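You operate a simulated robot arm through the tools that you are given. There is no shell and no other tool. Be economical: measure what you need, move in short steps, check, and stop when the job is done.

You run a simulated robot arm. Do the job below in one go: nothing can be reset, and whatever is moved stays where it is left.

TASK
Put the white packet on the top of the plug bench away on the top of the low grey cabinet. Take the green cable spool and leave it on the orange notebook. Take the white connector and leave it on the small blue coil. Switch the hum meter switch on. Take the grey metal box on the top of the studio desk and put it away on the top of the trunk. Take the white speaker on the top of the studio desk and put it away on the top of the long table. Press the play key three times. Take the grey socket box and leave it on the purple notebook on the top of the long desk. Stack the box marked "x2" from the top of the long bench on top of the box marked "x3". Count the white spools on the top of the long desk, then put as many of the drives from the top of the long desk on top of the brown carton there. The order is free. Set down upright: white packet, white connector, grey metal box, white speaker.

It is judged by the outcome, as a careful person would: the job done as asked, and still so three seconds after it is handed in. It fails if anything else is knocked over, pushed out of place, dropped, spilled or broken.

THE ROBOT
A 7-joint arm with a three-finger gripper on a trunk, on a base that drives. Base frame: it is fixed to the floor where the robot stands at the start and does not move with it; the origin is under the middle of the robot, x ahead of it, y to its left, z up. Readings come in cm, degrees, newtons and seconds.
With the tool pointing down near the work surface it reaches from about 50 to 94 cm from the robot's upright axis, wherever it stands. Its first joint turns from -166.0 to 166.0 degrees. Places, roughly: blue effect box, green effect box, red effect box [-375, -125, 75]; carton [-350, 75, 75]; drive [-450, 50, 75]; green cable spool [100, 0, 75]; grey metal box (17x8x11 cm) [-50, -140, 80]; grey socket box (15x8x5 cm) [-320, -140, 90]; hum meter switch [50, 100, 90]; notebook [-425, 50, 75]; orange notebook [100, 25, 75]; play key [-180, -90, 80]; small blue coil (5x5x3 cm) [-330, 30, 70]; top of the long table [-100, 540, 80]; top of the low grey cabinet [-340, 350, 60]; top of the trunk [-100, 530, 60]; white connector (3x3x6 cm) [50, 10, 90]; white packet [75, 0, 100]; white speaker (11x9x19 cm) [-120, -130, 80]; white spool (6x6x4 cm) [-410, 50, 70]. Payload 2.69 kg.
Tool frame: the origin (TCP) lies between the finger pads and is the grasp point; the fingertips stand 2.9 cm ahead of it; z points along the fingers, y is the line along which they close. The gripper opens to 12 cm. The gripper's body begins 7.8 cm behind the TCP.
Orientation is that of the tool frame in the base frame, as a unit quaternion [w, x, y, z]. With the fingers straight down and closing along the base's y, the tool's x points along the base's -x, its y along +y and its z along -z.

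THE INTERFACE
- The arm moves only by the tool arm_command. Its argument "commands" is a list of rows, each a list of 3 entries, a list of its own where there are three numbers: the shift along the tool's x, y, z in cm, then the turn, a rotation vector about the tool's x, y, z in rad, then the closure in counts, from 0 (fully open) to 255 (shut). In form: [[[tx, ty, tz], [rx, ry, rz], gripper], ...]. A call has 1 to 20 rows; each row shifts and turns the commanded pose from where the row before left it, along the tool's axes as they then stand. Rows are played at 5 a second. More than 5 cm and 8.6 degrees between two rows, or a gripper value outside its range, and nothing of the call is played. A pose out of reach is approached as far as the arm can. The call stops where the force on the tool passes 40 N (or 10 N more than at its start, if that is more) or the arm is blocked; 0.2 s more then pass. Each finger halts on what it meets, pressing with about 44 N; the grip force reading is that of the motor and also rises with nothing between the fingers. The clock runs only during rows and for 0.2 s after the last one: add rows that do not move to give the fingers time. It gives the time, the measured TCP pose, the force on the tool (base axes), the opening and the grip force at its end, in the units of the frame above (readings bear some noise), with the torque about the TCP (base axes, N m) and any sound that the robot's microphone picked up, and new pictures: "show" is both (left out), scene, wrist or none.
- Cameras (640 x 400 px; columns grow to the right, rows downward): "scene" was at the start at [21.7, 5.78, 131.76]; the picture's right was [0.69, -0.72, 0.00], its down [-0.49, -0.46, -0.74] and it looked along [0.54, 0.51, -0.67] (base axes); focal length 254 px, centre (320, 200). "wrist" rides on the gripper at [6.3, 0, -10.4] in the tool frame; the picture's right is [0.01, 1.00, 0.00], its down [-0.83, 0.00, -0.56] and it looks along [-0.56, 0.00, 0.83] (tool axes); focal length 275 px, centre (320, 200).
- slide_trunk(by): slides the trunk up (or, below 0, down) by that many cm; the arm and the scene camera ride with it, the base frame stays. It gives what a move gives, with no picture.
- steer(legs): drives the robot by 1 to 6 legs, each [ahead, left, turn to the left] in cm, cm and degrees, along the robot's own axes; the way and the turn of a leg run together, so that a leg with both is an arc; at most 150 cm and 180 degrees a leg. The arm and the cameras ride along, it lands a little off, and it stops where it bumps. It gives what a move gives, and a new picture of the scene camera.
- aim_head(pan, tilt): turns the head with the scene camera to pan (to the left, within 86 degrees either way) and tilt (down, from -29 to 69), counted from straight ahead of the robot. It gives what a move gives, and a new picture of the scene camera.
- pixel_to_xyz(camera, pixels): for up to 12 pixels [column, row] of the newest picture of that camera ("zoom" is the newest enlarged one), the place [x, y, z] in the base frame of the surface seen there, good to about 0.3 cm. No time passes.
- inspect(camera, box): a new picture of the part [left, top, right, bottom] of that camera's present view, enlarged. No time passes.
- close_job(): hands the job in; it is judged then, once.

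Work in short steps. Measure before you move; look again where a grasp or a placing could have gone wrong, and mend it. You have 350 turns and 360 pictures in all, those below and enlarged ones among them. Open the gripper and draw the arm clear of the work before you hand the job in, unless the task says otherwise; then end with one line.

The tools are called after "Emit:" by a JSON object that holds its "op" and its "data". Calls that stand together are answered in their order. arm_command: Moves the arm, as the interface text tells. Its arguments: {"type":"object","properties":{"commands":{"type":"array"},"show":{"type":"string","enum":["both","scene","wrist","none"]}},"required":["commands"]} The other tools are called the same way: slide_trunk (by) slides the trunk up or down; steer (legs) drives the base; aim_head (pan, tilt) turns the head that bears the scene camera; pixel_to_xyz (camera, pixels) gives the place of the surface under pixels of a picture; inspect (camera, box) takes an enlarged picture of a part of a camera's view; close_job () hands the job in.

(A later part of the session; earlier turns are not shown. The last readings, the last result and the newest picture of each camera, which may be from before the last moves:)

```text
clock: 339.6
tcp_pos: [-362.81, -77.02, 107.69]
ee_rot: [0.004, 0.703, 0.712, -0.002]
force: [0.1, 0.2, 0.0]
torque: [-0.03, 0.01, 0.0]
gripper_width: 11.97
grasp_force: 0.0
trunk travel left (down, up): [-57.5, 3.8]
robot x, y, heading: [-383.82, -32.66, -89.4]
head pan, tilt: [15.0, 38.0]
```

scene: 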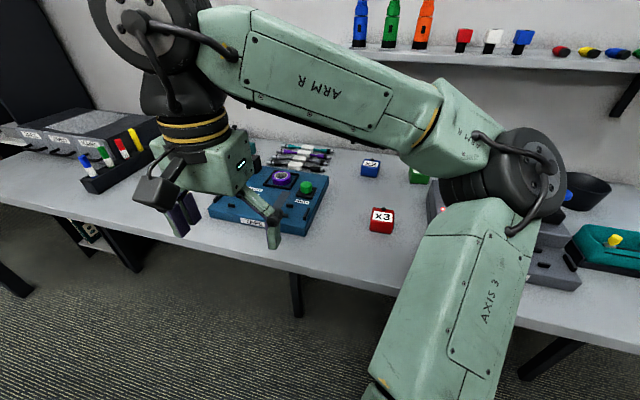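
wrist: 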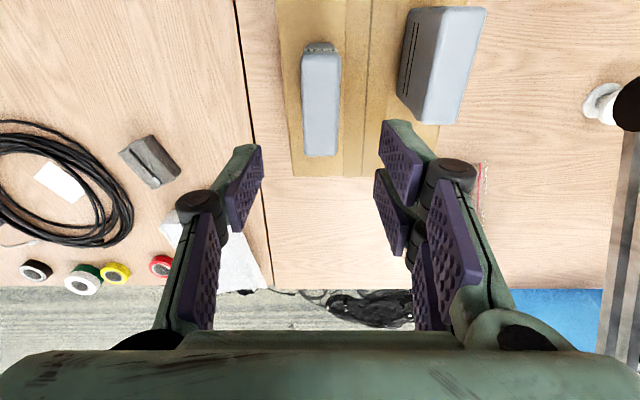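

Emit:
{"op": "inspect", "data": {"camera": "scene", "box": [340, 140, 460, 240]}}

Emit:
{"op": "pixel_to_xyz", "data": {"camera": "scene", "pixels": [[371, 162], [363, 175], [380, 175], [382, 212], [370, 228], [392, 230], [394, 212], [418, 173], [340, 230], [380, 265]]}}

```text
4.00 times, centred on (400, 190) of scene
```

zoom: 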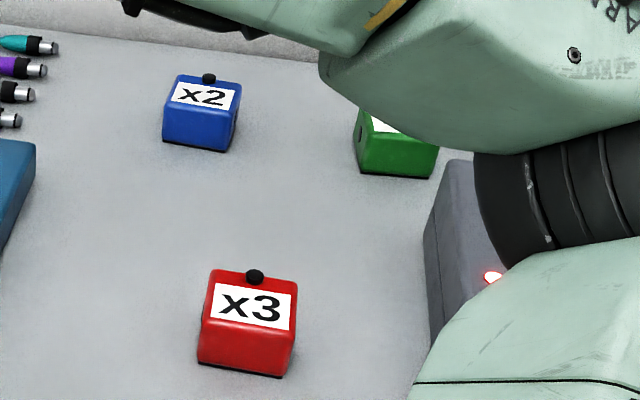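

```text
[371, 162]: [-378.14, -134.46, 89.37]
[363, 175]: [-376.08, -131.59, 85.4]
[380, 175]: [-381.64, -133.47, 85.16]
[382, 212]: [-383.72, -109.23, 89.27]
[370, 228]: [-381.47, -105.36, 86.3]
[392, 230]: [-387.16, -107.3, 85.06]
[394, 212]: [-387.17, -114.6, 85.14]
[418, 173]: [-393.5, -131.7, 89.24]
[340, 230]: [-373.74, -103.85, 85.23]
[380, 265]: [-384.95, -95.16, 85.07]
```

Emit:
{"op": "pixel_to_xyz", "data": {"camera": "scene", "pixels": [[500, 62], [560, 68], [300, 270], [345, 285], [300, 277]]}}

Emit:
{"op": "steer", "data": {"legs": [[16, 0, 0]]}}

```text
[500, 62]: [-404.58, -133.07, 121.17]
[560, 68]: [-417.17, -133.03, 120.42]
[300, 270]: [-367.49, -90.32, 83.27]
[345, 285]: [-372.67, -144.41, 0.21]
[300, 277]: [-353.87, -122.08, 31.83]
```

```text
clock: 341.0
tcp_pos: [-362.74, -93.12, 107.61]
ee_rot: [0.003, 0.703, 0.711, -0.002]
force: [0.4, -0.4, 0.3]
torque: [-0.01, -0.03, -0.01]
gripper_width: 11.99
grasp_force: 0.1
trunk travel left (down, up): [-57.5, 3.8]
robot x, y, heading: [-383.55, -48.77, -89.4]
head pan, tilt: [15.0, 38.0]
```

scene: 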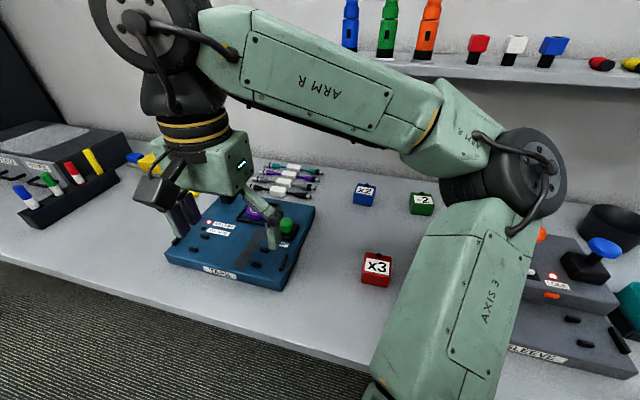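

The wall shelf (front y −133, z≈120) overhangs the back of the bench, so a vertical hand at x2 would hit it; I'll tilt the hand toward the robot. I zoom to see the boxes' orientation and the shelf end.

Emit:
{"op": "inspect", "data": {"camera": "scene", "box": [330, 170, 450, 295]}}

Emit:
{"op": "pixel_to_xyz", "data": {"camera": "scene", "pixels": [[347, 49], [355, 51], [385, 56], [352, 205], [373, 207], [356, 187], [375, 188], [362, 284], [387, 286], [366, 256], [391, 259], [377, 252]]}}

```text
3.20 times, centred on (390, 232) of scene
```

zoom: 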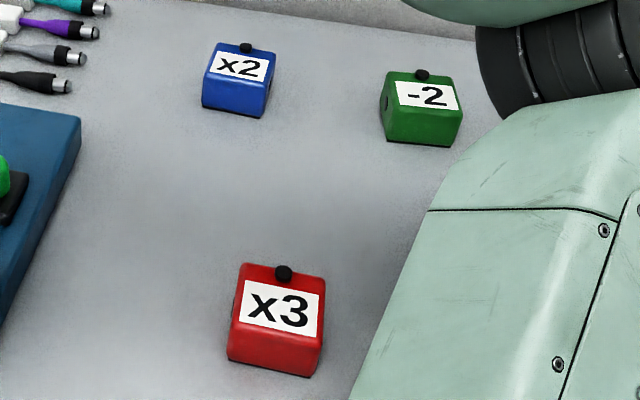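

```text
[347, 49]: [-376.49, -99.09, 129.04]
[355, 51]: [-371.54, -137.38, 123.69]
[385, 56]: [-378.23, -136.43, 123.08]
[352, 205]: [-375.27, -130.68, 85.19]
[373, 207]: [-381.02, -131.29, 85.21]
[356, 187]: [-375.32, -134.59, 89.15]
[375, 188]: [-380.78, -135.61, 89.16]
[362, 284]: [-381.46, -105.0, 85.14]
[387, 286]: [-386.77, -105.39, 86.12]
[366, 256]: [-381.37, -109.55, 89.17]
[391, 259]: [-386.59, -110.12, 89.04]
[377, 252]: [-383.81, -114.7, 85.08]
```

Emit:
{"op": "pixel_to_xyz", "data": {"camera": "scene", "pixels": [[379, 254.5], [379, 256], [366.5, 184.8], [366.5, 186]]}}

Emit:
{"op": "arm_command", "data": {"commands": [[[0, 0, 0], [0, -0.131, 0], 0], [[0, 0, 0], [0, -0.131, 0], 0], [[0, 0, 0], [0, -0.131, 0], 0], [[0, 0, 0], [0, -0.131, 0], 0], [[0, 0, 0], [0, 0, 0], 0]]}}

```text
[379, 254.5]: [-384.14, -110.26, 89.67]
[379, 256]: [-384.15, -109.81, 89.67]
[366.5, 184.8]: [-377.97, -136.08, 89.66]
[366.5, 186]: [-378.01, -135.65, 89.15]
```

```text
clock: 342.2
tcp_pos: [-362.77, -93.02, 107.55]
ee_rot: [0.188, 0.678, 0.686, -0.185]
force: [-0.3, -0.5, -0.5]
torque: [-0.01, -0.01, 0.0]
gripper_width: 11.99
grasp_force: 0.1
trunk travel left (down, up): [-57.5, 3.8]
robot x, y, heading: [-383.91, -48.41, -89.3]
head pan, tilt: [15.0, 38.0]
```

scene: 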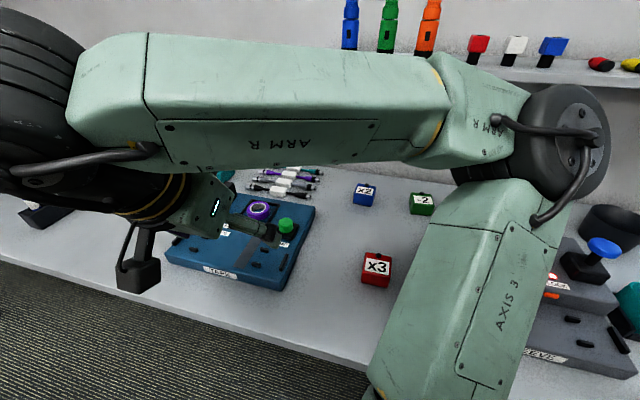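
wrist: 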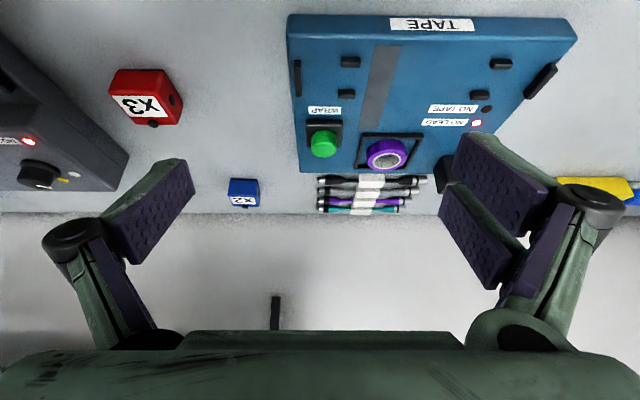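

Tilt works. I move part way, above x3's rear, to measure both boxes from the wrist.

Emit:
{"op": "arm_command", "data": {"commands": [[[-2.4, -2.2, 2.2], [0, 0, 0], 0], [[-2.4, -2.2, 2.2], [0, 0, 0], 0], [[-2.4, -2.2, 2.2], [0, 0, 0], 0], [[-2.4, -2.2, 2.2], [0, 0, 0], 0], [[-2.4, -2.2, 2.2], [0, 0, 0], 0], [[-2.4, -2.2, 2.2], [0, 0, 0], 0], [[-2.2, -2.2, 2.1], [0, 0, 0], 0], [[0, 0, 0], [0, 0, 0], 0]], "show": "wrist"}}

```text
clock: 344.0
tcp_pos: [-377.91, -115.35, 102.65]
ee_rot: [0.188, 0.679, 0.686, -0.185]
force: [-0.1, -0.4, -0.4]
torque: [0.0, -0.01, 0.0]
gripper_width: 11.99
grasp_force: 0.0
trunk travel left (down, up): [-57.5, 3.8]
robot x, y, heading: [-383.88, -48.71, -89.4]
head pan, tilt: [15.0, 38.0]
```

wrist: 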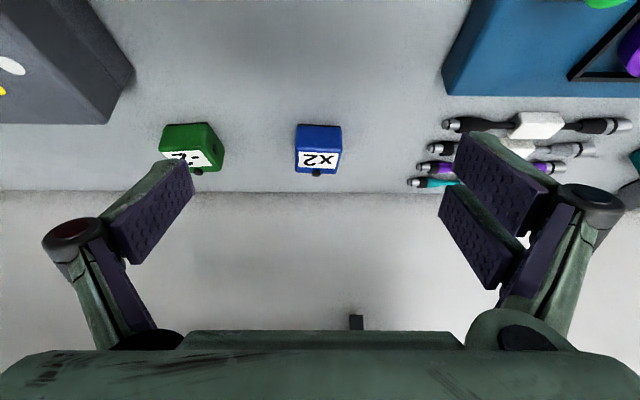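

Emit:
{"op": "inspect", "data": {"camera": "wrist", "box": [270, 110, 370, 190]}}

Emit:
{"op": "pixel_to_xyz", "data": {"camera": "wrist", "pixels": [[297, 127], [341, 127], [297, 149], [341, 150], [297, 169], [340, 169], [317, 173], [318, 150], [445, 185]]}}

```text
5.00 times, centred on (320, 150) of wrist
```

zoom: 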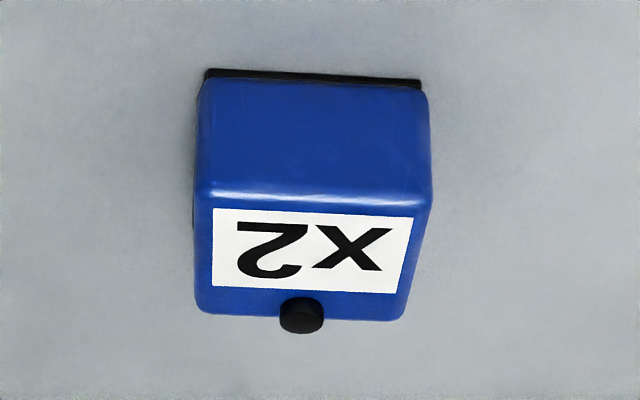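

```text
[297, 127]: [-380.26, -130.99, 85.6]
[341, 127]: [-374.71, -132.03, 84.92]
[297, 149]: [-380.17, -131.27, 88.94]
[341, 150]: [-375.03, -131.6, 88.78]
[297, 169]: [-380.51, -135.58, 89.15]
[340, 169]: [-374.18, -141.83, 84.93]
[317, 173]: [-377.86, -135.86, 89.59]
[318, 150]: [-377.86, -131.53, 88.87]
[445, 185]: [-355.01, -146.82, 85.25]
```

x2: centre (−377.85, −133.6), 5.4 wide, top 89.15. I approach along the tilted line, checking near the end.

Emit:
{"op": "arm_command", "data": {"commands": [[[-1.7, 0, 4.28], [0, 0, 0], 0], [[-1.7, 0, 4.28], [0, 0, 0], 0], [[-1.7, 0, 4.28], [0, 0, 0], 0], [[-0.85, 0, 2.14], [0, 0, 0], 0], [[0, 0, 0], [0, 0, 0], 0]]}}

```text
clock: 345.2
tcp_pos: [-377.78, -128.16, 92.99]
ee_rot: [0.188, 0.678, 0.686, -0.185]
force: [0.4, -0.3, -0.1]
torque: [-0.01, 0.01, 0.01]
gripper_width: 12.0
grasp_force: 0.1
trunk travel left (down, up): [-57.5, 3.8]
robot x, y, heading: [-383.95, -48.34, -89.5]
head pan, tilt: [15.0, 38.0]
```

scene: 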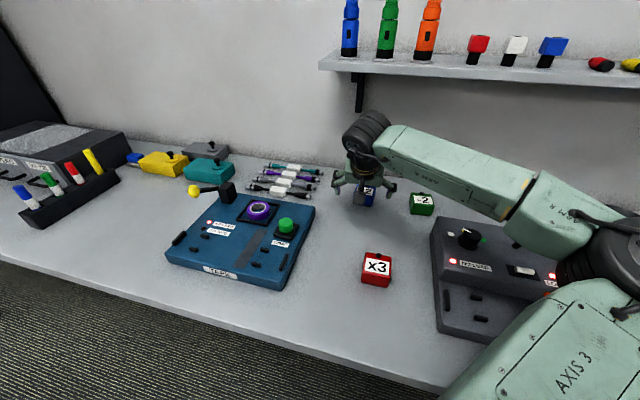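
wrist: 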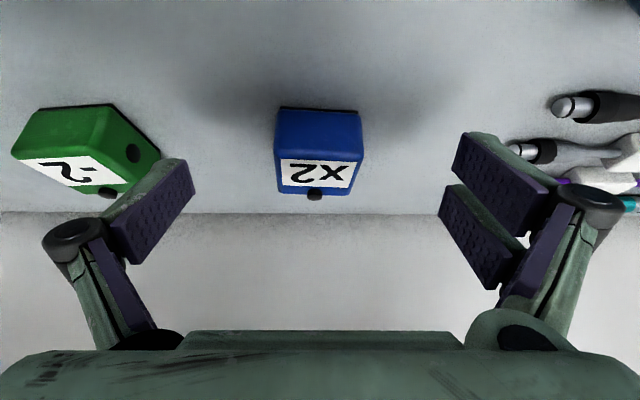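

Emit:
{"op": "pixel_to_xyz", "data": {"camera": "wrist", "pixels": [[158, 158], [125, 115], [130, 190], [276, 130], [361, 130], [276, 190], [352, 192], [315, 195]]}}

```text
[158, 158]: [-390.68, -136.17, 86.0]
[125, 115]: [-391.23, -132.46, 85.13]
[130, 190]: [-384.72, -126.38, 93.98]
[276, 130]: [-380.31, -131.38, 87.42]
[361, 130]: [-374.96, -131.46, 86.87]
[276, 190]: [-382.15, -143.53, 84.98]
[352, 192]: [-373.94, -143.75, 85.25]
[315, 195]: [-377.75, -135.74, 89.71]
```

Clear of the green box. I finish the approach, grip, and lift back along the same line slowly.

Emit:
{"op": "arm_command", "data": {"commands": [[[-1.1, 0, 3.3], [0, 0, 0], 60], [[-1.1, 0, 3.35], [0, 0, 0], 60], [[0, 0, 0], [0, 0, 0], 60], [[0, 0, 0], [0, 0, 0], 255], [[0, 0, 0], [0, 0, 0], 255], [[0, 0, 0], [0, 0, 0], 255], [[0, 0, 0], [0, 0, 0], 255], [[0, 0, 0], [0, 0, 0], 255], [[0, 0, 0], [0, 0, 0], 255], [[0, 0, 0], [0, 0, 0], 255]], "show": "wrist"}}

```text
clock: 347.4
tcp_pos: [-377.65, -133.34, 88.56]
ee_rot: [0.187, 0.679, 0.686, -0.184]
force: [0.3, -1.9, 4.9]
torque: [-0.1, -0.19, -0.05]
gripper_width: 5.69
grasp_force: 44.3
trunk travel left (down, up): [-57.5, 3.8]
robot x, y, heading: [-383.67, -48.78, -89.6]
head pan, tilt: [15.0, 38.0]
```

wrist: 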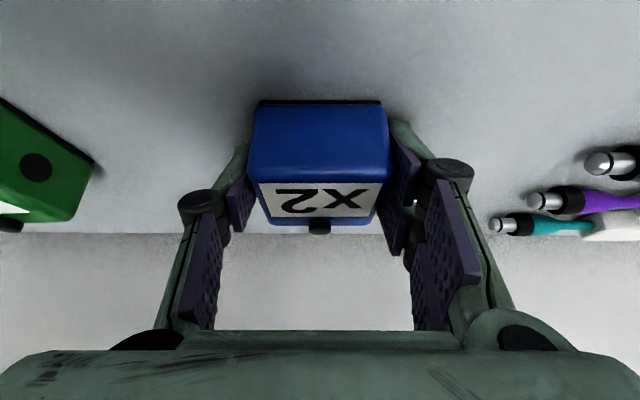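

Gripped. Lift gently and carry to a hover above x3.

Emit:
{"op": "arm_command", "data": {"commands": [[[-0.25, 0, -0.43], [0, 0, 0], 255], [[-0.75, 0, -1.3], [0, 0, 0], 255], [[1.16, 0, -2.98], [0, 0, 0], 255], [[1.16, 0, -2.98], [0, 0, 0], 255], [[1.16, 0, -2.98], [0, 0, 0], 255], [[1.16, 0, -2.98], [0, 0, 0], 255], [[2.28, -1.07, -1.61], [0, 0, 0], 255], [[2.28, -1.07, -1.61], [0, 0, 0], 255], [[2.28, -1.07, -1.61], [0, 0, 0], 255], [[2.28, -1.07, -1.61], [0, 0, 0], 255], [[2.28, -1.07, -1.61], [0, 0, 0], 255], [[2.28, -1.07, -1.61], [0, 0, 0], 255], [[0, 0, 0], [0, 0, 0], 255]]}}

```text
clock: 350.2
tcp_pos: [-384.55, -106.46, 99.58]
ee_rot: [0.187, 0.678, 0.686, -0.184]
force: [-0.2, -0.5, -1.8]
torque: [0.02, -0.02, 0.01]
gripper_width: 5.75
grasp_force: 43.3
trunk travel left (down, up): [-57.5, 3.8]
robot x, y, heading: [-383.89, -48.75, -89.7]
head pan, tilt: [15.0, 38.0]
```

scene: 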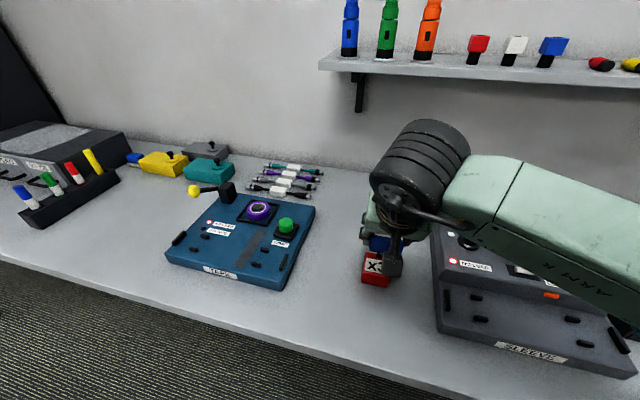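
wrist: 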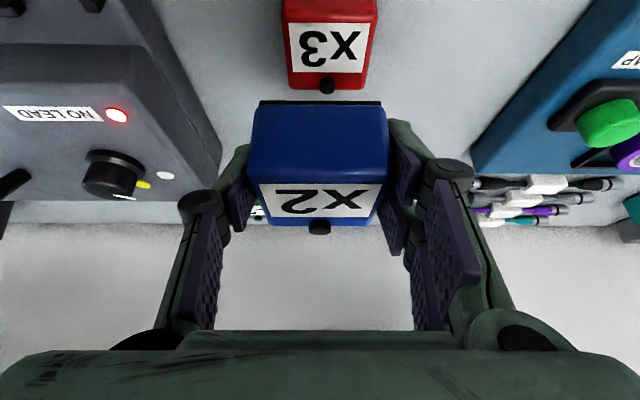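

Emit:
{"op": "pixel_to_xyz", "data": {"camera": "wrist", "pixels": [[290, 84], [365, 84], [327, 85], [327, 79], [288, 30], [376, 30], [330, 20], [330, 3], [340, 84], [315, 102], [380, 105]]}}

```text
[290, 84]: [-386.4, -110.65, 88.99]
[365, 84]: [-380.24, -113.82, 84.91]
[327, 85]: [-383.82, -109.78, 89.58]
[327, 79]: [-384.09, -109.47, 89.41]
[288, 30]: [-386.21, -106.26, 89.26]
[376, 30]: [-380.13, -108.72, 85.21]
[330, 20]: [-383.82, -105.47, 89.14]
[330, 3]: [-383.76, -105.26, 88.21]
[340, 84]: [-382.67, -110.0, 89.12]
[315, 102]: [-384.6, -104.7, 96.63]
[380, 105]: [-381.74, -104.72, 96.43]
```

x3's top spans y −105.3…−110.6 with a knob at the rear (front −109.3). I shift x2 slightly forward of the knob and lower to just above.

Emit:
{"op": "arm_command", "data": {"commands": [[[0.52, 0.5, -0.3], [0, 0, 0], 255], [[1, 0, 1.73], [0, 0, 0], 255], [[1, 0, 1.73], [0, 0, 0], 255], [[0.7, 0, 1.21], [0, 0, 0], 255], [[0.4, 0, 0.69], [0, 0, 0], 255], [[0, 0, 0], [0, 0, 0], 255]]}}

```text
clock: 351.6
tcp_pos: [-384.01, -106.6, 93.65]
ee_rot: [0.187, 0.678, 0.686, -0.183]
force: [0.0, -0.3, -1.4]
torque: [0.06, -0.01, 0.01]
gripper_width: 5.75
grasp_force: 43.8
out of reach, approached as far as the arm can: row 5
trunk travel left (down, up): [-57.5, 3.8]
robot x, y, heading: [-383.51, -48.7, -89.3]
head pan, tilt: [15.0, 38.0]
```

scene: 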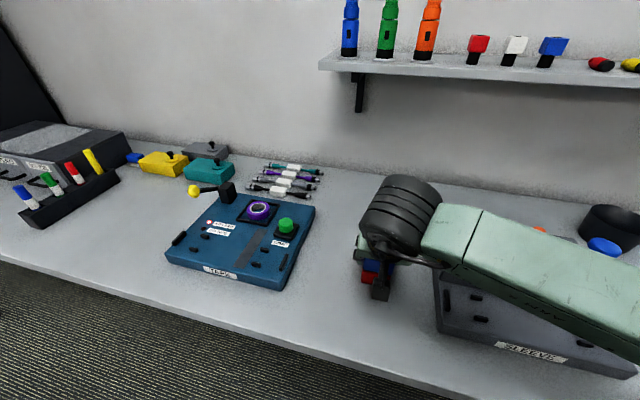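
wrist: 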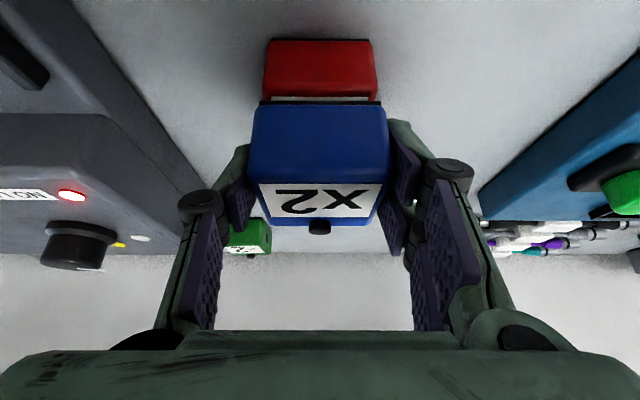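

It's too close to the robot's axis. I raise 3 cm, back the base 12 cm and re-approach.

Emit:
{"op": "arm_command", "data": {"commands": [[[-1, 0, -1.73], [0, 0, 0], 255], [[-0.75, 0, -1.3], [0, 0, 0], 255], [[0, 0, 0], [0, 0, 0], 255]], "show": "none"}}

Emit:
{"op": "steer", "data": {"legs": [[-12, 0, 0]]}}

```text
clock: 352.4
tcp_pos: [-383.89, -106.53, 97.1]
ee_rot: [0.187, 0.679, 0.686, -0.184]
force: [-0.2, 0.0, -1.0]
torque: [0.03, -0.02, -0.02]
gripper_width: 5.74
grasp_force: 44.1
trunk travel left (down, up): [-57.5, 3.8]
robot x, y, heading: [-383.44, -49.01, -89.4]
head pan, tilt: [15.0, 38.0]
```

```text
clock: 353.6
tcp_pos: [-383.89, -94.51, 97.22]
ee_rot: [0.188, 0.678, 0.686, -0.184]
force: [0.0, -0.2, -1.7]
torque: [0.0, 0.01, -0.01]
gripper_width: 5.76
grasp_force: 44.0
trunk travel left (down, up): [-57.5, 3.8]
robot x, y, heading: [-384.01, -37.18, -89.4]
head pan, tilt: [15.0, 38.0]
```

scene: 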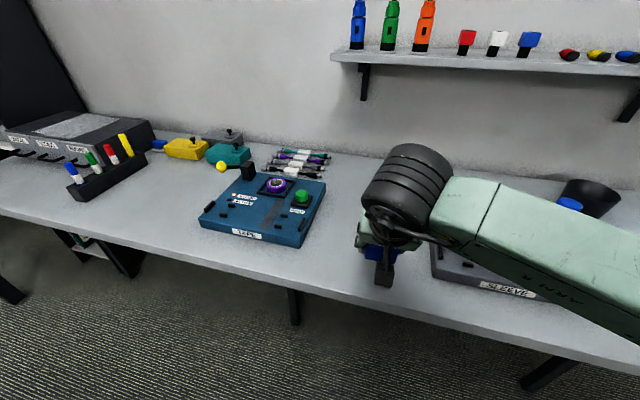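

Emit:
{"op": "arm_command", "data": {"commands": [[[-2.47, 0, 1.43], [0, 0, 0], 255], [[-2.47, 0, 1.43], [0, 0, 0], 255], [[-2.47, 0, 1.43], [0, 0, 0], 255], [[-2.47, 0, 1.43], [0, 0, 0], 255], [[0, 0, 0], [0, 0, 0], 255]], "show": "wrist"}}

Emit:
{"op": "pixel_to_xyz", "data": {"camera": "wrist", "pixels": [[265, 104], [378, 104], [327, 85], [327, 60], [285, 40], [378, 40]]}}

```text
clock: 354.8
tcp_pos: [-383.97, -106.15, 97.24]
ee_rot: [0.187, 0.679, 0.685, -0.185]
force: [0.5, -0.2, -2.2]
torque: [0.02, 0.01, -0.01]
gripper_width: 5.71
grasp_force: 43.6
trunk travel left (down, up): [-57.5, 3.8]
robot x, y, heading: [-384.16, -36.37, -89.4]
head pan, tilt: [15.0, 38.0]
```

wrist: 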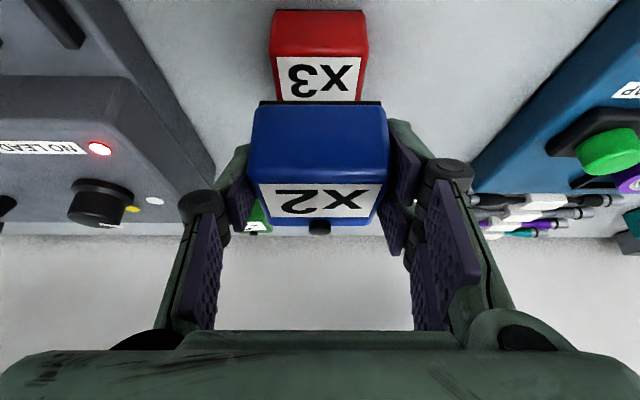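

```text
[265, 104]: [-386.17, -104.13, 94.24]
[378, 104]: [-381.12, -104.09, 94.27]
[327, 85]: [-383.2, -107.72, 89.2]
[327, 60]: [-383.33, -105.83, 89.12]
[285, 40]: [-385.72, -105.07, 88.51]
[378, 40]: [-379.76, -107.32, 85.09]
```

Aligned over x3. I lower in small steps.

Emit:
{"op": "arm_command", "data": {"commands": [[[1.16, 0, 1.4], [0, 0, 0], 255], [[0.6, 0, 1.04], [0, 0, 0], 255], [[0.4, 0, 0.7], [0, 0, 0], 255], [[0, 0, 0], [0, 0, 0], 255]], "show": "none"}}

Emit:
{"op": "arm_command", "data": {"commands": [[[0.1, 0, 0.17], [0, 0, 0], 255], [[0.1, 0, 0.17], [0, 0, 0], 255], [[0.05, 0, 0.09], [0, 0, 0], 255], [[0, 0, 0], [0, 0, 0], 255]], "show": "wrist"}}

```text
clock: 355.8
tcp_pos: [-383.86, -105.71, 93.42]
ee_rot: [0.187, 0.679, 0.685, -0.184]
force: [-0.4, 0.5, -2.0]
torque: [0.02, 0.01, -0.03]
gripper_width: 5.71
grasp_force: 43.8
trunk travel left (down, up): [-57.5, 3.8]
robot x, y, heading: [-383.71, -36.54, -89.2]
head pan, tilt: [15.0, 38.0]
```

```text
clock: 356.8
tcp_pos: [-383.99, -105.77, 92.97]
ee_rot: [0.187, 0.679, 0.685, -0.185]
force: [0.3, -0.9, -1.4]
torque: [0.0, -0.01, 0.01]
gripper_width: 5.74
grasp_force: 44.0
trunk travel left (down, up): [-57.5, 3.8]
robot x, y, heading: [-383.71, -36.55, -89.5]
head pan, tilt: [15.0, 38.0]
```

wrist: 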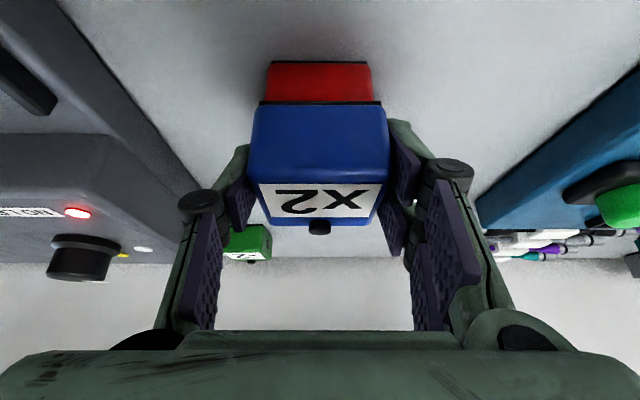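

Emit:
{"op": "arm_command", "data": {"commands": [[[0.1, 0, 0.17], [0, 0, 0], 255], [[0.08, 0, 0.13], [0, 0, 0], 255], [[0, 0, 0], [0, 0, 0], 255]], "show": "none"}}

```text
clock: 357.6
tcp_pos: [-383.94, -105.93, 92.55]
ee_rot: [0.188, 0.679, 0.685, -0.184]
force: [-0.5, -0.1, -2.1]
torque: [-0.01, 0.0, 0.0]
gripper_width: 5.73
grasp_force: 43.8
trunk travel left (down, up): [-57.5, 3.8]
robot x, y, heading: [-383.45, -36.73, -89.3]
head pan, tilt: [15.0, 38.0]
```

Emit:
{"op": "arm_command", "data": {"commands": [[[0.08, 0, 0.13], [0, 0, 0], 255], [[0.08, 0, 0.13], [0, 0, 0], 255], [[0, 0, 0], [0, 0, 0], 255]], "show": "none"}}

```text
clock: 358.4
tcp_pos: [-383.94, -105.75, 92.43]
ee_rot: [0.188, 0.679, 0.685, -0.185]
force: [-0.3, -0.4, 6.2]
torque: [-0.14, -0.23, 0.03]
gripper_width: 5.73
grasp_force: 44.0
trunk travel left (down, up): [-57.5, 3.8]
robot x, y, heading: [-383.34, -36.56, -89.6]
head pan, tilt: [15.0, 38.0]
```

Contact. I open and withdraw along the tool axis.

Emit:
{"op": "arm_command", "data": {"commands": [[[0, 0, 0], [0, 0, 0], 210], [[0, 0, 0], [0, 0, 0], 150], [[0, 0, 0], [0, 0, 0], 80], [[0, 0, 0], [0, 0, 0], 80], [[0, 0, 0], [0, 0, 0], 80], [[0, 0, 0], [0, 0, 0], 80], [[0, 0, 0], [0, 0, 0], 80], [[0, 0, -2], [0, 0, 0], 80], [[0, 0, -3], [0, 0, 0], 80], [[-2, 0, -4], [0, 0, 0], 80], [[-2, 0, -4], [0, 0, 0], 80], [[0, 0, 0], [0, 0, 0], 80]]}}

```text
clock: 361.0
tcp_pos: [-383.84, -102.52, 105.51]
ee_rot: [0.187, 0.679, 0.686, -0.184]
force: [-0.6, -1.0, -0.6]
torque: [-0.02, -0.02, 0.02]
gripper_width: 8.23
grasp_force: 0.1
trunk travel left (down, up): [-57.5, 3.8]
robot x, y, heading: [-383.77, -36.52, -89.4]
head pan, tilt: [15.0, 38.0]
```

scene: 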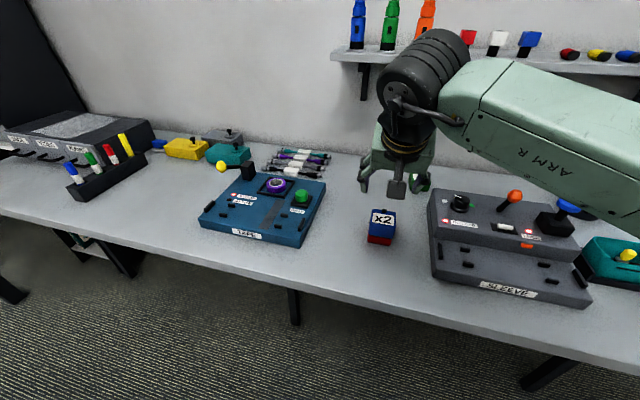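
wrist: 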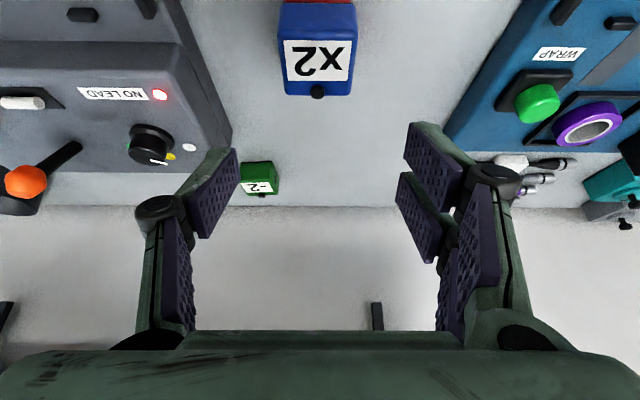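

Emit:
{"op": "inspect", "data": {"camera": "scene", "box": [350, 190, 410, 260]}}

Emit:
{"op": "inspect", "data": {"camera": "scene", "box": [0, 90, 260, 220]}}

```text
5.71 times, centred on (380, 225) of scene
```

zoom: 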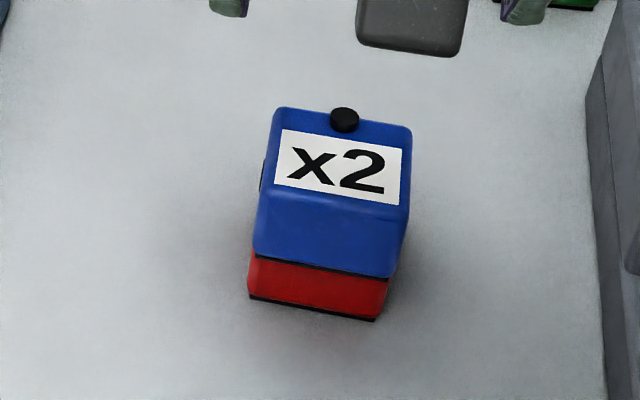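

```text
2.46 times, centred on (130, 155) of scene
```

zoom: 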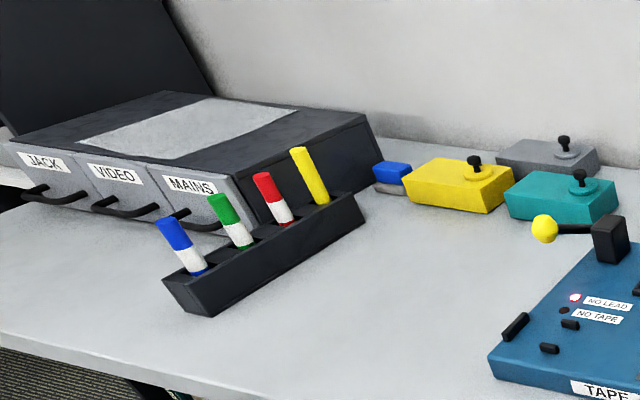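

x2 sits level on x3. Now the grey socket box behind the teal box at zoom (545,160); I measure it.

Emit:
{"op": "pixel_to_xyz", "data": {"camera": "zoom", "pixels": [[500, 155], [595, 165], [598, 175], [563, 143], [515, 145], [550, 170], [580, 190], [580, 178], [510, 200], [615, 195], [560, 120], [470, 165]]}}

```text
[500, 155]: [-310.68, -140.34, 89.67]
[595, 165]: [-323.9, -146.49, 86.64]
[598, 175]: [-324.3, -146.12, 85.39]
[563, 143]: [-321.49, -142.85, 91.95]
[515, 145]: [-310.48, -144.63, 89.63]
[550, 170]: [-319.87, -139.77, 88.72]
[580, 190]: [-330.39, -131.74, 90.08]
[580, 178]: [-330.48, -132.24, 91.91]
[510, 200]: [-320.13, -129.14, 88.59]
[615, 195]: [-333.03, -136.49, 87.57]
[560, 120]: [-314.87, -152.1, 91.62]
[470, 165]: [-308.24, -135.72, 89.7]
```

The grey box is close to the wall (y≈−152), so I check the wrist joint's size by measuring points on it.

Emit:
{"op": "pixel_to_xyz", "data": {"camera": "scene", "pixels": [[378, 90], [390, 60], [420, 32], [440, 32], [462, 45], [420, 60], [440, 80], [385, 145], [405, 130], [425, 130], [400, 160], [430, 160]]}}

```text
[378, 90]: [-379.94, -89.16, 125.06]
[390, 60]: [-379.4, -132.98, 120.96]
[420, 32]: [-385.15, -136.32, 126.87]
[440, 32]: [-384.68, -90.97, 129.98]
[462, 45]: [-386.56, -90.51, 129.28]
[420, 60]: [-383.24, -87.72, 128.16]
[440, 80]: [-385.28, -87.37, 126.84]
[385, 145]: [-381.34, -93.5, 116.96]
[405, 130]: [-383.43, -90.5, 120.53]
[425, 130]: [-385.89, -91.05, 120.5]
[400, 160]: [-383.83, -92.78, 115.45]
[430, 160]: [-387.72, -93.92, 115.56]
```

Hand geometry (≈27 cm long, ≈6.5 cm radius) fits vertically at y −143.5 with ~2 cm to the wall. I straighten the tool and retract a bit first.

Emit:
{"op": "arm_command", "data": {"commands": [[[0, 0, 0], [0, 0.131, 0], 0], [[0, 0, 0], [0, 0.131, 0], 0], [[0, 0, 0], [0, 0.131, 0], 0], [[0, 0, 0], [0, 0.131, 0], 0], [[4, 0, 0], [0, 0, 0], 0], [[4, 0, 0], [0, 0, 0], 0], [[4, 0, -1], [0, 0, 0], 0], [[4, 0, -1], [0, 0, 0], 0], [[0, 0, 0], [0, 0, 0], 0]], "show": "none"}}

Emit:
{"op": "steer", "data": {"legs": [[0, 57, 0], [17, 0, 0]]}}

Emit:
{"op": "aim_head", "data": {"pan": 20, "tilt": 42}}

```text
clock: 363.0
tcp_pos: [-384.11, -86.51, 107.52]
ee_rot: [0.002, 0.703, 0.711, -0.003]
force: [0.0, -0.6, -0.8]
torque: [-0.02, 0.01, 0.0]
gripper_width: 12.03
grasp_force: 0.0
trunk travel left (down, up): [-57.5, 3.8]
robot x, y, heading: [-383.65, -36.53, -89.3]
head pan, tilt: [15.0, 38.0]
```

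```text
clock: 369.0
tcp_pos: [-326.78, -103.08, 107.44]
ee_rot: [0.003, 0.702, 0.712, -0.003]
force: [0.0, 0.0, -0.2]
torque: [0.03, 0.01, 0.0]
gripper_width: 12.0
grasp_force: 0.1
trunk travel left (down, up): [-57.5, 3.8]
robot x, y, heading: [-326.6, -53.43, -89.3]
head pan, tilt: [15.0, 38.0]
```

scene: 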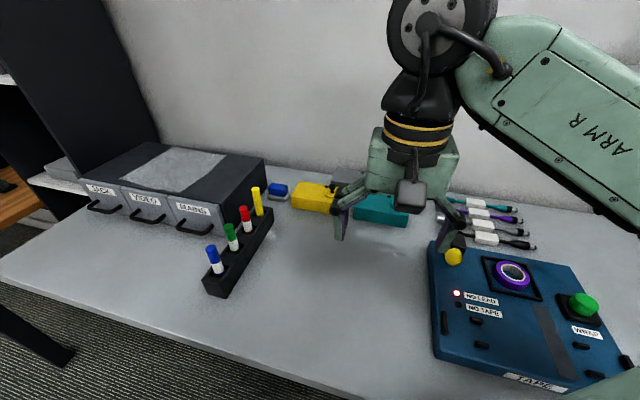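

```text
clock: 369.7
tcp_pos: [-326.84, -103.06, 107.54]
ee_rot: [0.004, 0.702, 0.712, -0.003]
force: [-0.1, 0.9, 0.5]
torque: [0.02, -0.01, -0.02]
gripper_width: 12.0
grasp_force: 0.0
trunk travel left (down, up): [-57.5, 3.8]
robot x, y, heading: [-326.83, -53.14, -89.4]
head pan, tilt: [20.0, 42.0]
```

scene: 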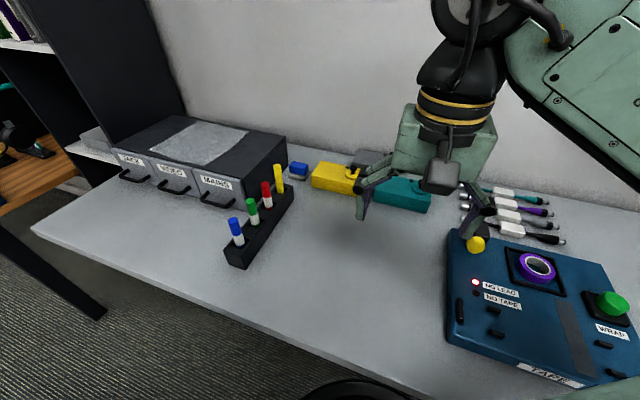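

I move the hand forward to y≈−122 to look down at the boxes with the wrist camera.

Emit:
{"op": "arm_command", "data": {"commands": [[[-4.5, 0, 0], [0, 0, 0], 0], [[-4.5, 0, 0], [0, 0, 0], 0], [[-4.5, 2, 0], [0, 0, 0], 0], [[-4.5, 2, 0], [0, 0, 0], 0], [[0, 2, 0], [0, 0, 0], 0], [[0, 0, 0], [0, 0, 0], 0]]}}

```text
clock: 371.1
tcp_pos: [-320.69, -121.04, 107.57]
ee_rot: [0.004, 0.702, 0.712, -0.002]
force: [0.5, 0.6, -0.3]
torque: [-0.01, -0.03, -0.01]
gripper_width: 12.0
grasp_force: 0.0
trunk travel left (down, up): [-57.5, 3.8]
robot x, y, heading: [-326.77, -52.88, -89.4]
head pan, tilt: [20.0, 42.0]
```

scene: 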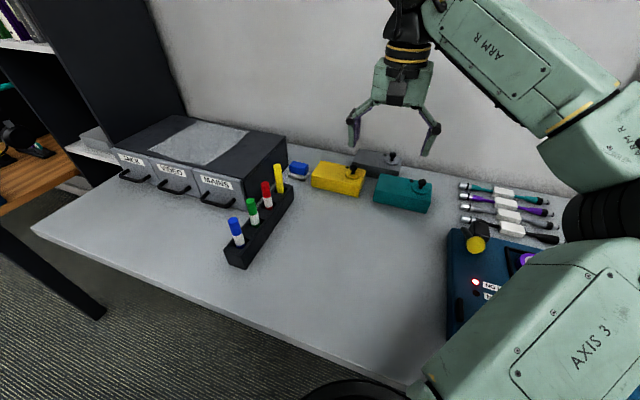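
wrist: 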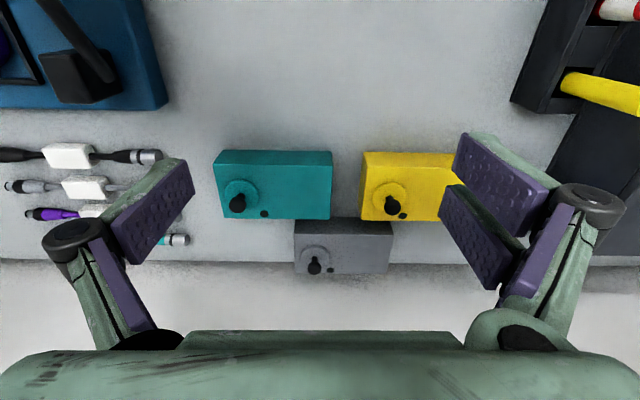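

Emit:
{"op": "inspect", "data": {"camera": "wrist", "box": [200, 140, 420, 285]}}

Emit:
{"op": "pixel_to_xyz", "data": {"camera": "wrist", "pixels": [[296, 236], [391, 237], [297, 272], [388, 272], [296, 222], [392, 224], [330, 192], [330, 216], [363, 218], [315, 265], [345, 255], [340, 300]]}}

```text
2.76 times, centred on (310, 212) of wrist
```

zoom: 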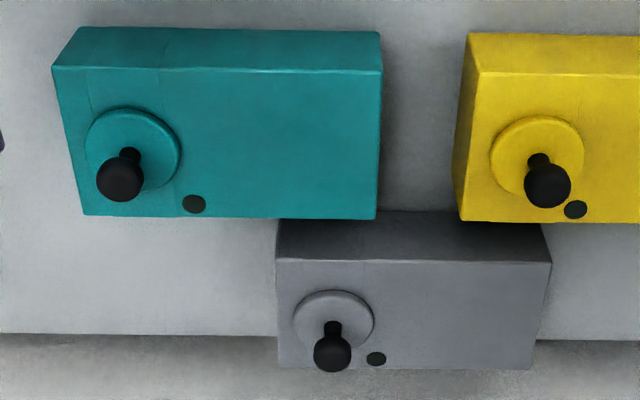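

```text
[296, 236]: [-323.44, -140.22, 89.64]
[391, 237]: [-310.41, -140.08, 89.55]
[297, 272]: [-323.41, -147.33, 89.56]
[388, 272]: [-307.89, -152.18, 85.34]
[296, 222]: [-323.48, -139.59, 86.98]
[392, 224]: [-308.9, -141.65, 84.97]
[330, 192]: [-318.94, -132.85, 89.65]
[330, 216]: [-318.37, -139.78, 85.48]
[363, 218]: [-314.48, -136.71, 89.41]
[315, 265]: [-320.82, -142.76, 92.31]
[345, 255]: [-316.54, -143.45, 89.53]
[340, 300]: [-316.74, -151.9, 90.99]
```

Grey box: x −323.7…−310.2, y −139.7…−147.6, top 89.6; 2.9 cm gap ahead of it, 4.4 cm to the wall. I rotate the tool 90.8° so the fingers close along y.

Emit:
{"op": "arm_command", "data": {"commands": [[[0, 0, 0], [0, 0, 0.1441], 57], [[0, 0, 0], [0, 0, 0.1441], 57], [[0, 0, 0], [0, 0, 0.1441], 57], [[0, 0, 0], [0, 0, 0.1441], 57], [[0, 0, 0], [0, 0, 0.1441], 57], [[0, 0, 0], [0, 0, 0.1441], 57], [[0, 0, 0], [0, 0, 0.1441], 57], [[0, 0, 0], [0, 0, 0.1441], 57], [[0, 0, 0], [0, 0, 0.1441], 57], [[0, 0, 0], [0, 0, 0.1441], 57], [[0, 0, 0], [0, 0, 0.1441], 57], [[0, 0, 0], [0, 0, 0], 57]]}}

```text
clock: 373.7
tcp_pos: [-320.53, -121.06, 107.6]
ee_rot: [0.004, 1.0, -0.001, 0.0]
force: [0.7, -0.2, 0.7]
torque: [0.03, 0.0, 0.02]
gripper_width: 9.3
grasp_force: 0.0
trunk travel left (down, up): [-57.5, 3.8]
robot x, y, heading: [-326.73, -53.31, -89.0]
head pan, tilt: [20.0, 42.0]
```

scene: 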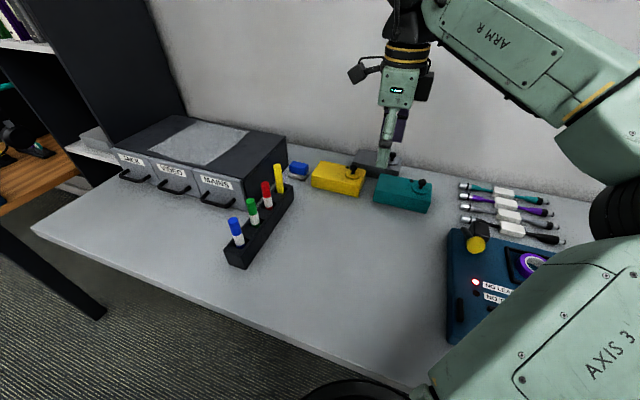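
wrist: 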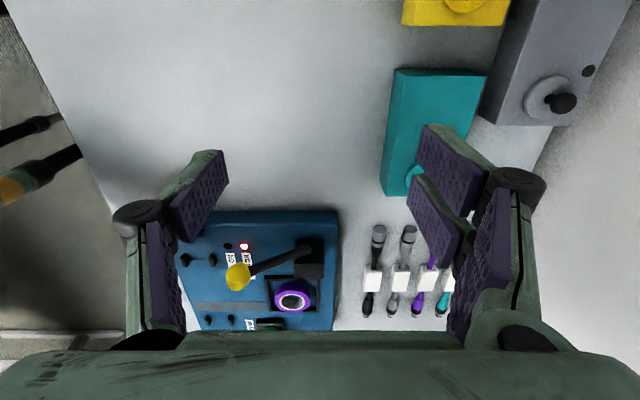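

I slide toward the wall at height in steps.

Emit:
{"op": "arm_command", "data": {"commands": [[[1, 4.5, 0], [0, 0, 0], 57], [[1, 4.5, 0], [0, 0, 0], 57], [[1, 4.5, 0], [0, 0, 0], 57], [[0.9, 4, 0], [0, 0, 0], 57], [[0, 3, 0], [0, 0, 0], 57], [[0, 2.1, 0], [0, 0, 0], 57], [[0, 0, 0], [0, 0, 0], 57]]}}

```text
clock: 375.3
tcp_pos: [-316.78, -140.34, 107.67]
ee_rot: [0.005, 1.0, 0.0, 0.002]
force: [-0.4, 0.2, 0.1]
torque: [0.0, -0.01, 0.0]
gripper_width: 9.31
grasp_force: 0.1
out of reach, approached as far as the arm can: row 5, 6
trunk travel left (down, up): [-57.5, 3.8]
robot x, y, heading: [-326.31, -53.22, -89.2]
head pan, tilt: [20.0, 42.0]
```

scene: 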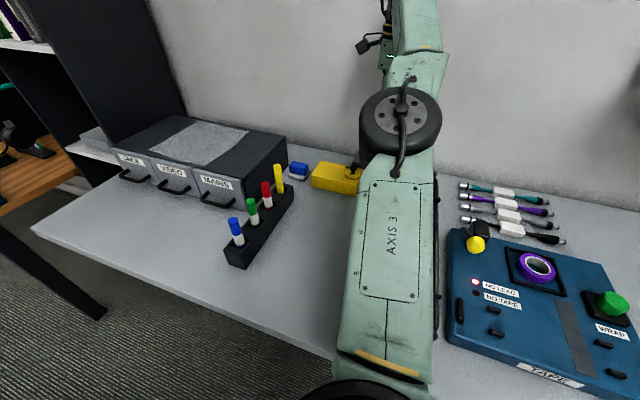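
wrist: 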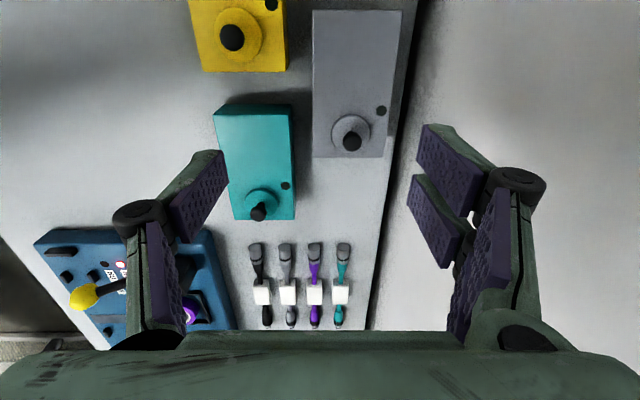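

Reach limit at this height; I lower to z≈99 and continue in y.

Emit:
{"op": "arm_command", "data": {"commands": [[[0, 0, 4], [0, 0, 0], 57], [[0, 0, 4], [0, 0, 0], 57], [[0, 0, 0], [0, 0, 0], 57]], "show": "none"}}

```text
clock: 376.1
tcp_pos: [-316.7, -140.35, 99.95]
ee_rot: [0.004, 1.0, 0.0, 0.001]
force: [0.6, 0.7, 0.2]
torque: [0.01, 0.0, 0.02]
gripper_width: 9.32
grasp_force: 0.2
trunk travel left (down, up): [-57.5, 3.8]
robot x, y, heading: [-326.81, -53.12, -89.4]
head pan, tilt: [20.0, 42.0]
```

Emit:
{"op": "arm_command", "data": {"commands": [[[0, 1.5, 0], [0, 0, 0], 57], [[0, 1.8, 0], [0, 0, 0], 57], [[0, 0, 0], [0, 0, 0], 57]]}}

Emit:
{"op": "pixel_to_xyz", "data": {"camera": "wrist", "pixels": [[285, 60], [365, 60], [300, 20], [300, 120]]}}

```text
clock: 376.9
tcp_pos: [-316.71, -143.64, 99.82]
ee_rot: [0.005, 1.0, 0.0, 0.001]
force: [0.0, -0.1, 0.1]
torque: [0.0, -0.01, 0.01]
gripper_width: 9.32
grasp_force: 0.0
trunk travel left (down, up): [-57.5, 3.8]
robot x, y, heading: [-327.0, -53.13, -89.3]
head pan, tilt: [20.0, 42.0]
```

scene: 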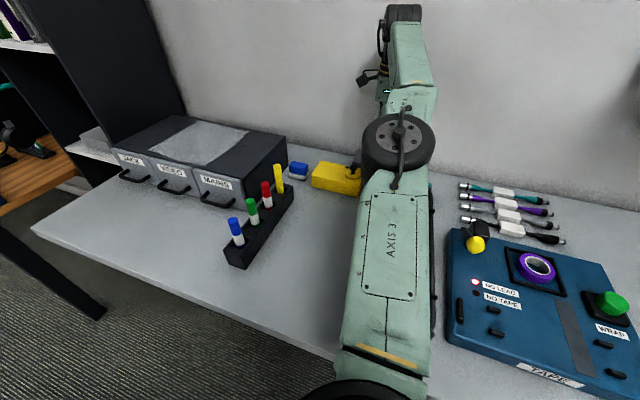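
wrist: 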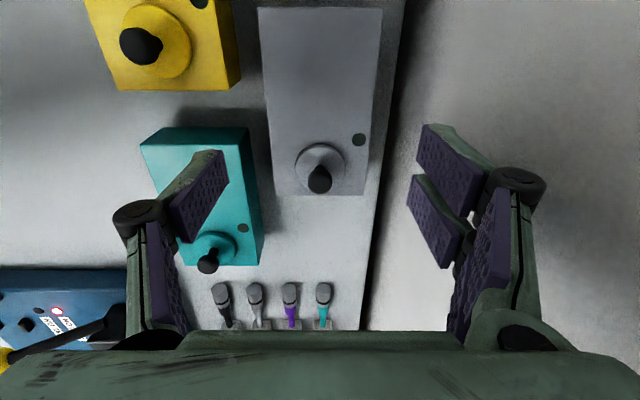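

```text
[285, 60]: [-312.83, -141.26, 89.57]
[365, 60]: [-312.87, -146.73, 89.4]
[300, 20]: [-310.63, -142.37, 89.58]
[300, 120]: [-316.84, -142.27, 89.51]
```

The gap between teal and grey looks narrower; I measure it exactly.

Emit:
{"op": "pixel_to_xyz", "data": {"camera": "wrist", "pixels": [[244, 135], [250, 170], [268, 135], [272, 170], [274, 185], [258, 100], [264, 100], [232, 60], [240, 85], [246, 150], [381, 60], [378, 100]]}}

Emit:
{"op": "inspect", "data": {"camera": "wrist", "box": [180, 0, 420, 200]}}

```text
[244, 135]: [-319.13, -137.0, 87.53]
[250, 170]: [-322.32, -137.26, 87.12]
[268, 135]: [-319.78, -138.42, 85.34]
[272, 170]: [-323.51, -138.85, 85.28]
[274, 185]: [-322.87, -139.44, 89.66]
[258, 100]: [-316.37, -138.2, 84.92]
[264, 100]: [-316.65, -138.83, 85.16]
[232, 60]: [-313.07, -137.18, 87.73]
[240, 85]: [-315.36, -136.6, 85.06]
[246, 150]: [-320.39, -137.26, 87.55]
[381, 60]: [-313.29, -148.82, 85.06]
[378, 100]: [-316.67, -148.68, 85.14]
```

```text
2.00 times, centred on (300, 100) of wrist
```

zoom: 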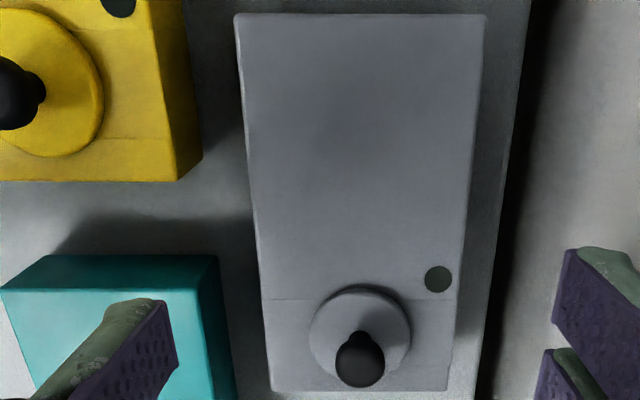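

Front gap is 2.3 cm and the finger at x −316.7 falls between yellow and teal. I descend and grip.

Emit:
{"op": "arm_command", "data": {"commands": [[[0, 0, 4], [0, 0, 0], 57], [[0, 0, 4], [0, 0, 0], 57], [[0, 0, 2], [0, 0, 0], 57], [[0, 0, 1.5], [0, 0, 0], 57], [[0, 0, 0], [0, 0, 0], 57]], "show": "wrist"}}

```text
clock: 378.1
tcp_pos: [-316.51, -143.86, 88.17]
ee_rot: [0.005, 1.0, 0.001, 0.0]
force: [-0.3, -0.6, 0.2]
torque: [0.01, 0.0, 0.01]
gripper_width: 9.27
grasp_force: 0.0
trunk travel left (down, up): [-57.5, 3.8]
robot x, y, heading: [-326.5, -53.05, -89.4]
head pan, tilt: [20.0, 42.0]
```

wrist: 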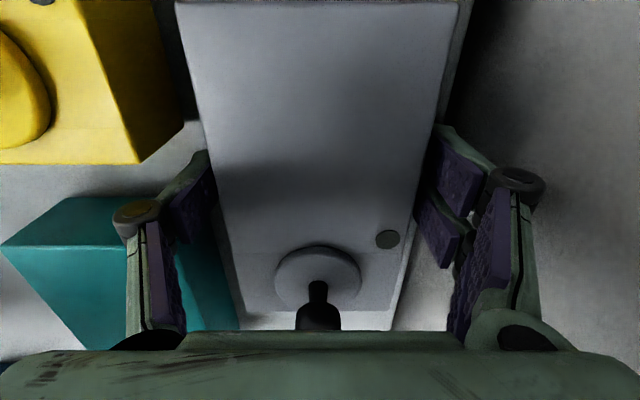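

Emit:
{"op": "arm_command", "data": {"commands": [[[0, 0, 0], [0, 0, 0], 120], [[0, 0, 0], [0, 0, 0], 255], [[0, 0, 0], [0, 0, 0], 255], [[0, 0, 0], [0, 0, 0], 255], [[0, 0, 0], [0, 0, 0], 255], [[0, 0, 0], [0, 0, 0], 255], [[0, 0, -0.3], [0, 0, 0], 255], [[0, 0, -0.7], [0, 0, 0], 255], [[0, 0, -1], [0, 0, 0], 255], [[0, 0, -1], [0, 0, 0], 255], [[0, 0, 0], [0, 0, 0], 255]]}}

```text
clock: 380.5
tcp_pos: [-316.66, -143.81, 91.15]
ee_rot: [0.004, 1.0, 0.0, 0.001]
force: [0.1, -1.2, -8.1]
torque: [0.01, -0.04, -0.01]
gripper_width: 7.97
grasp_force: 43.5
trunk travel left (down, up): [-57.5, 3.8]
robot x, y, heading: [-326.77, -53.26, -89.4]
head pan, tilt: [20.0, 42.0]
```

scene: 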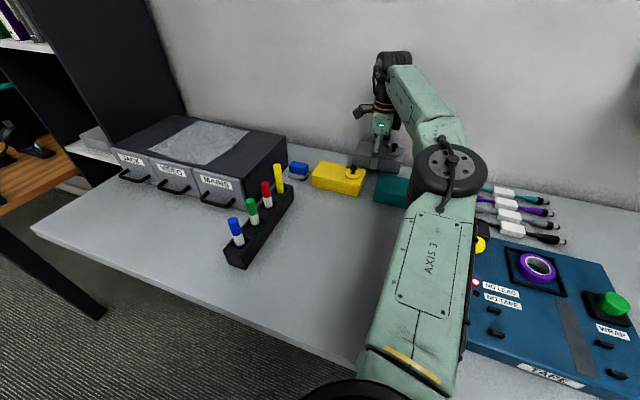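
wrist: 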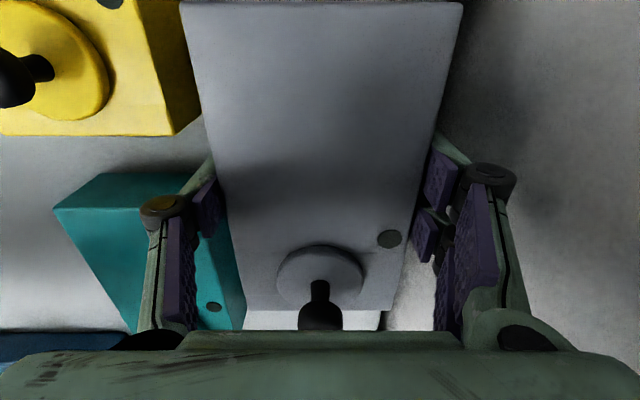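

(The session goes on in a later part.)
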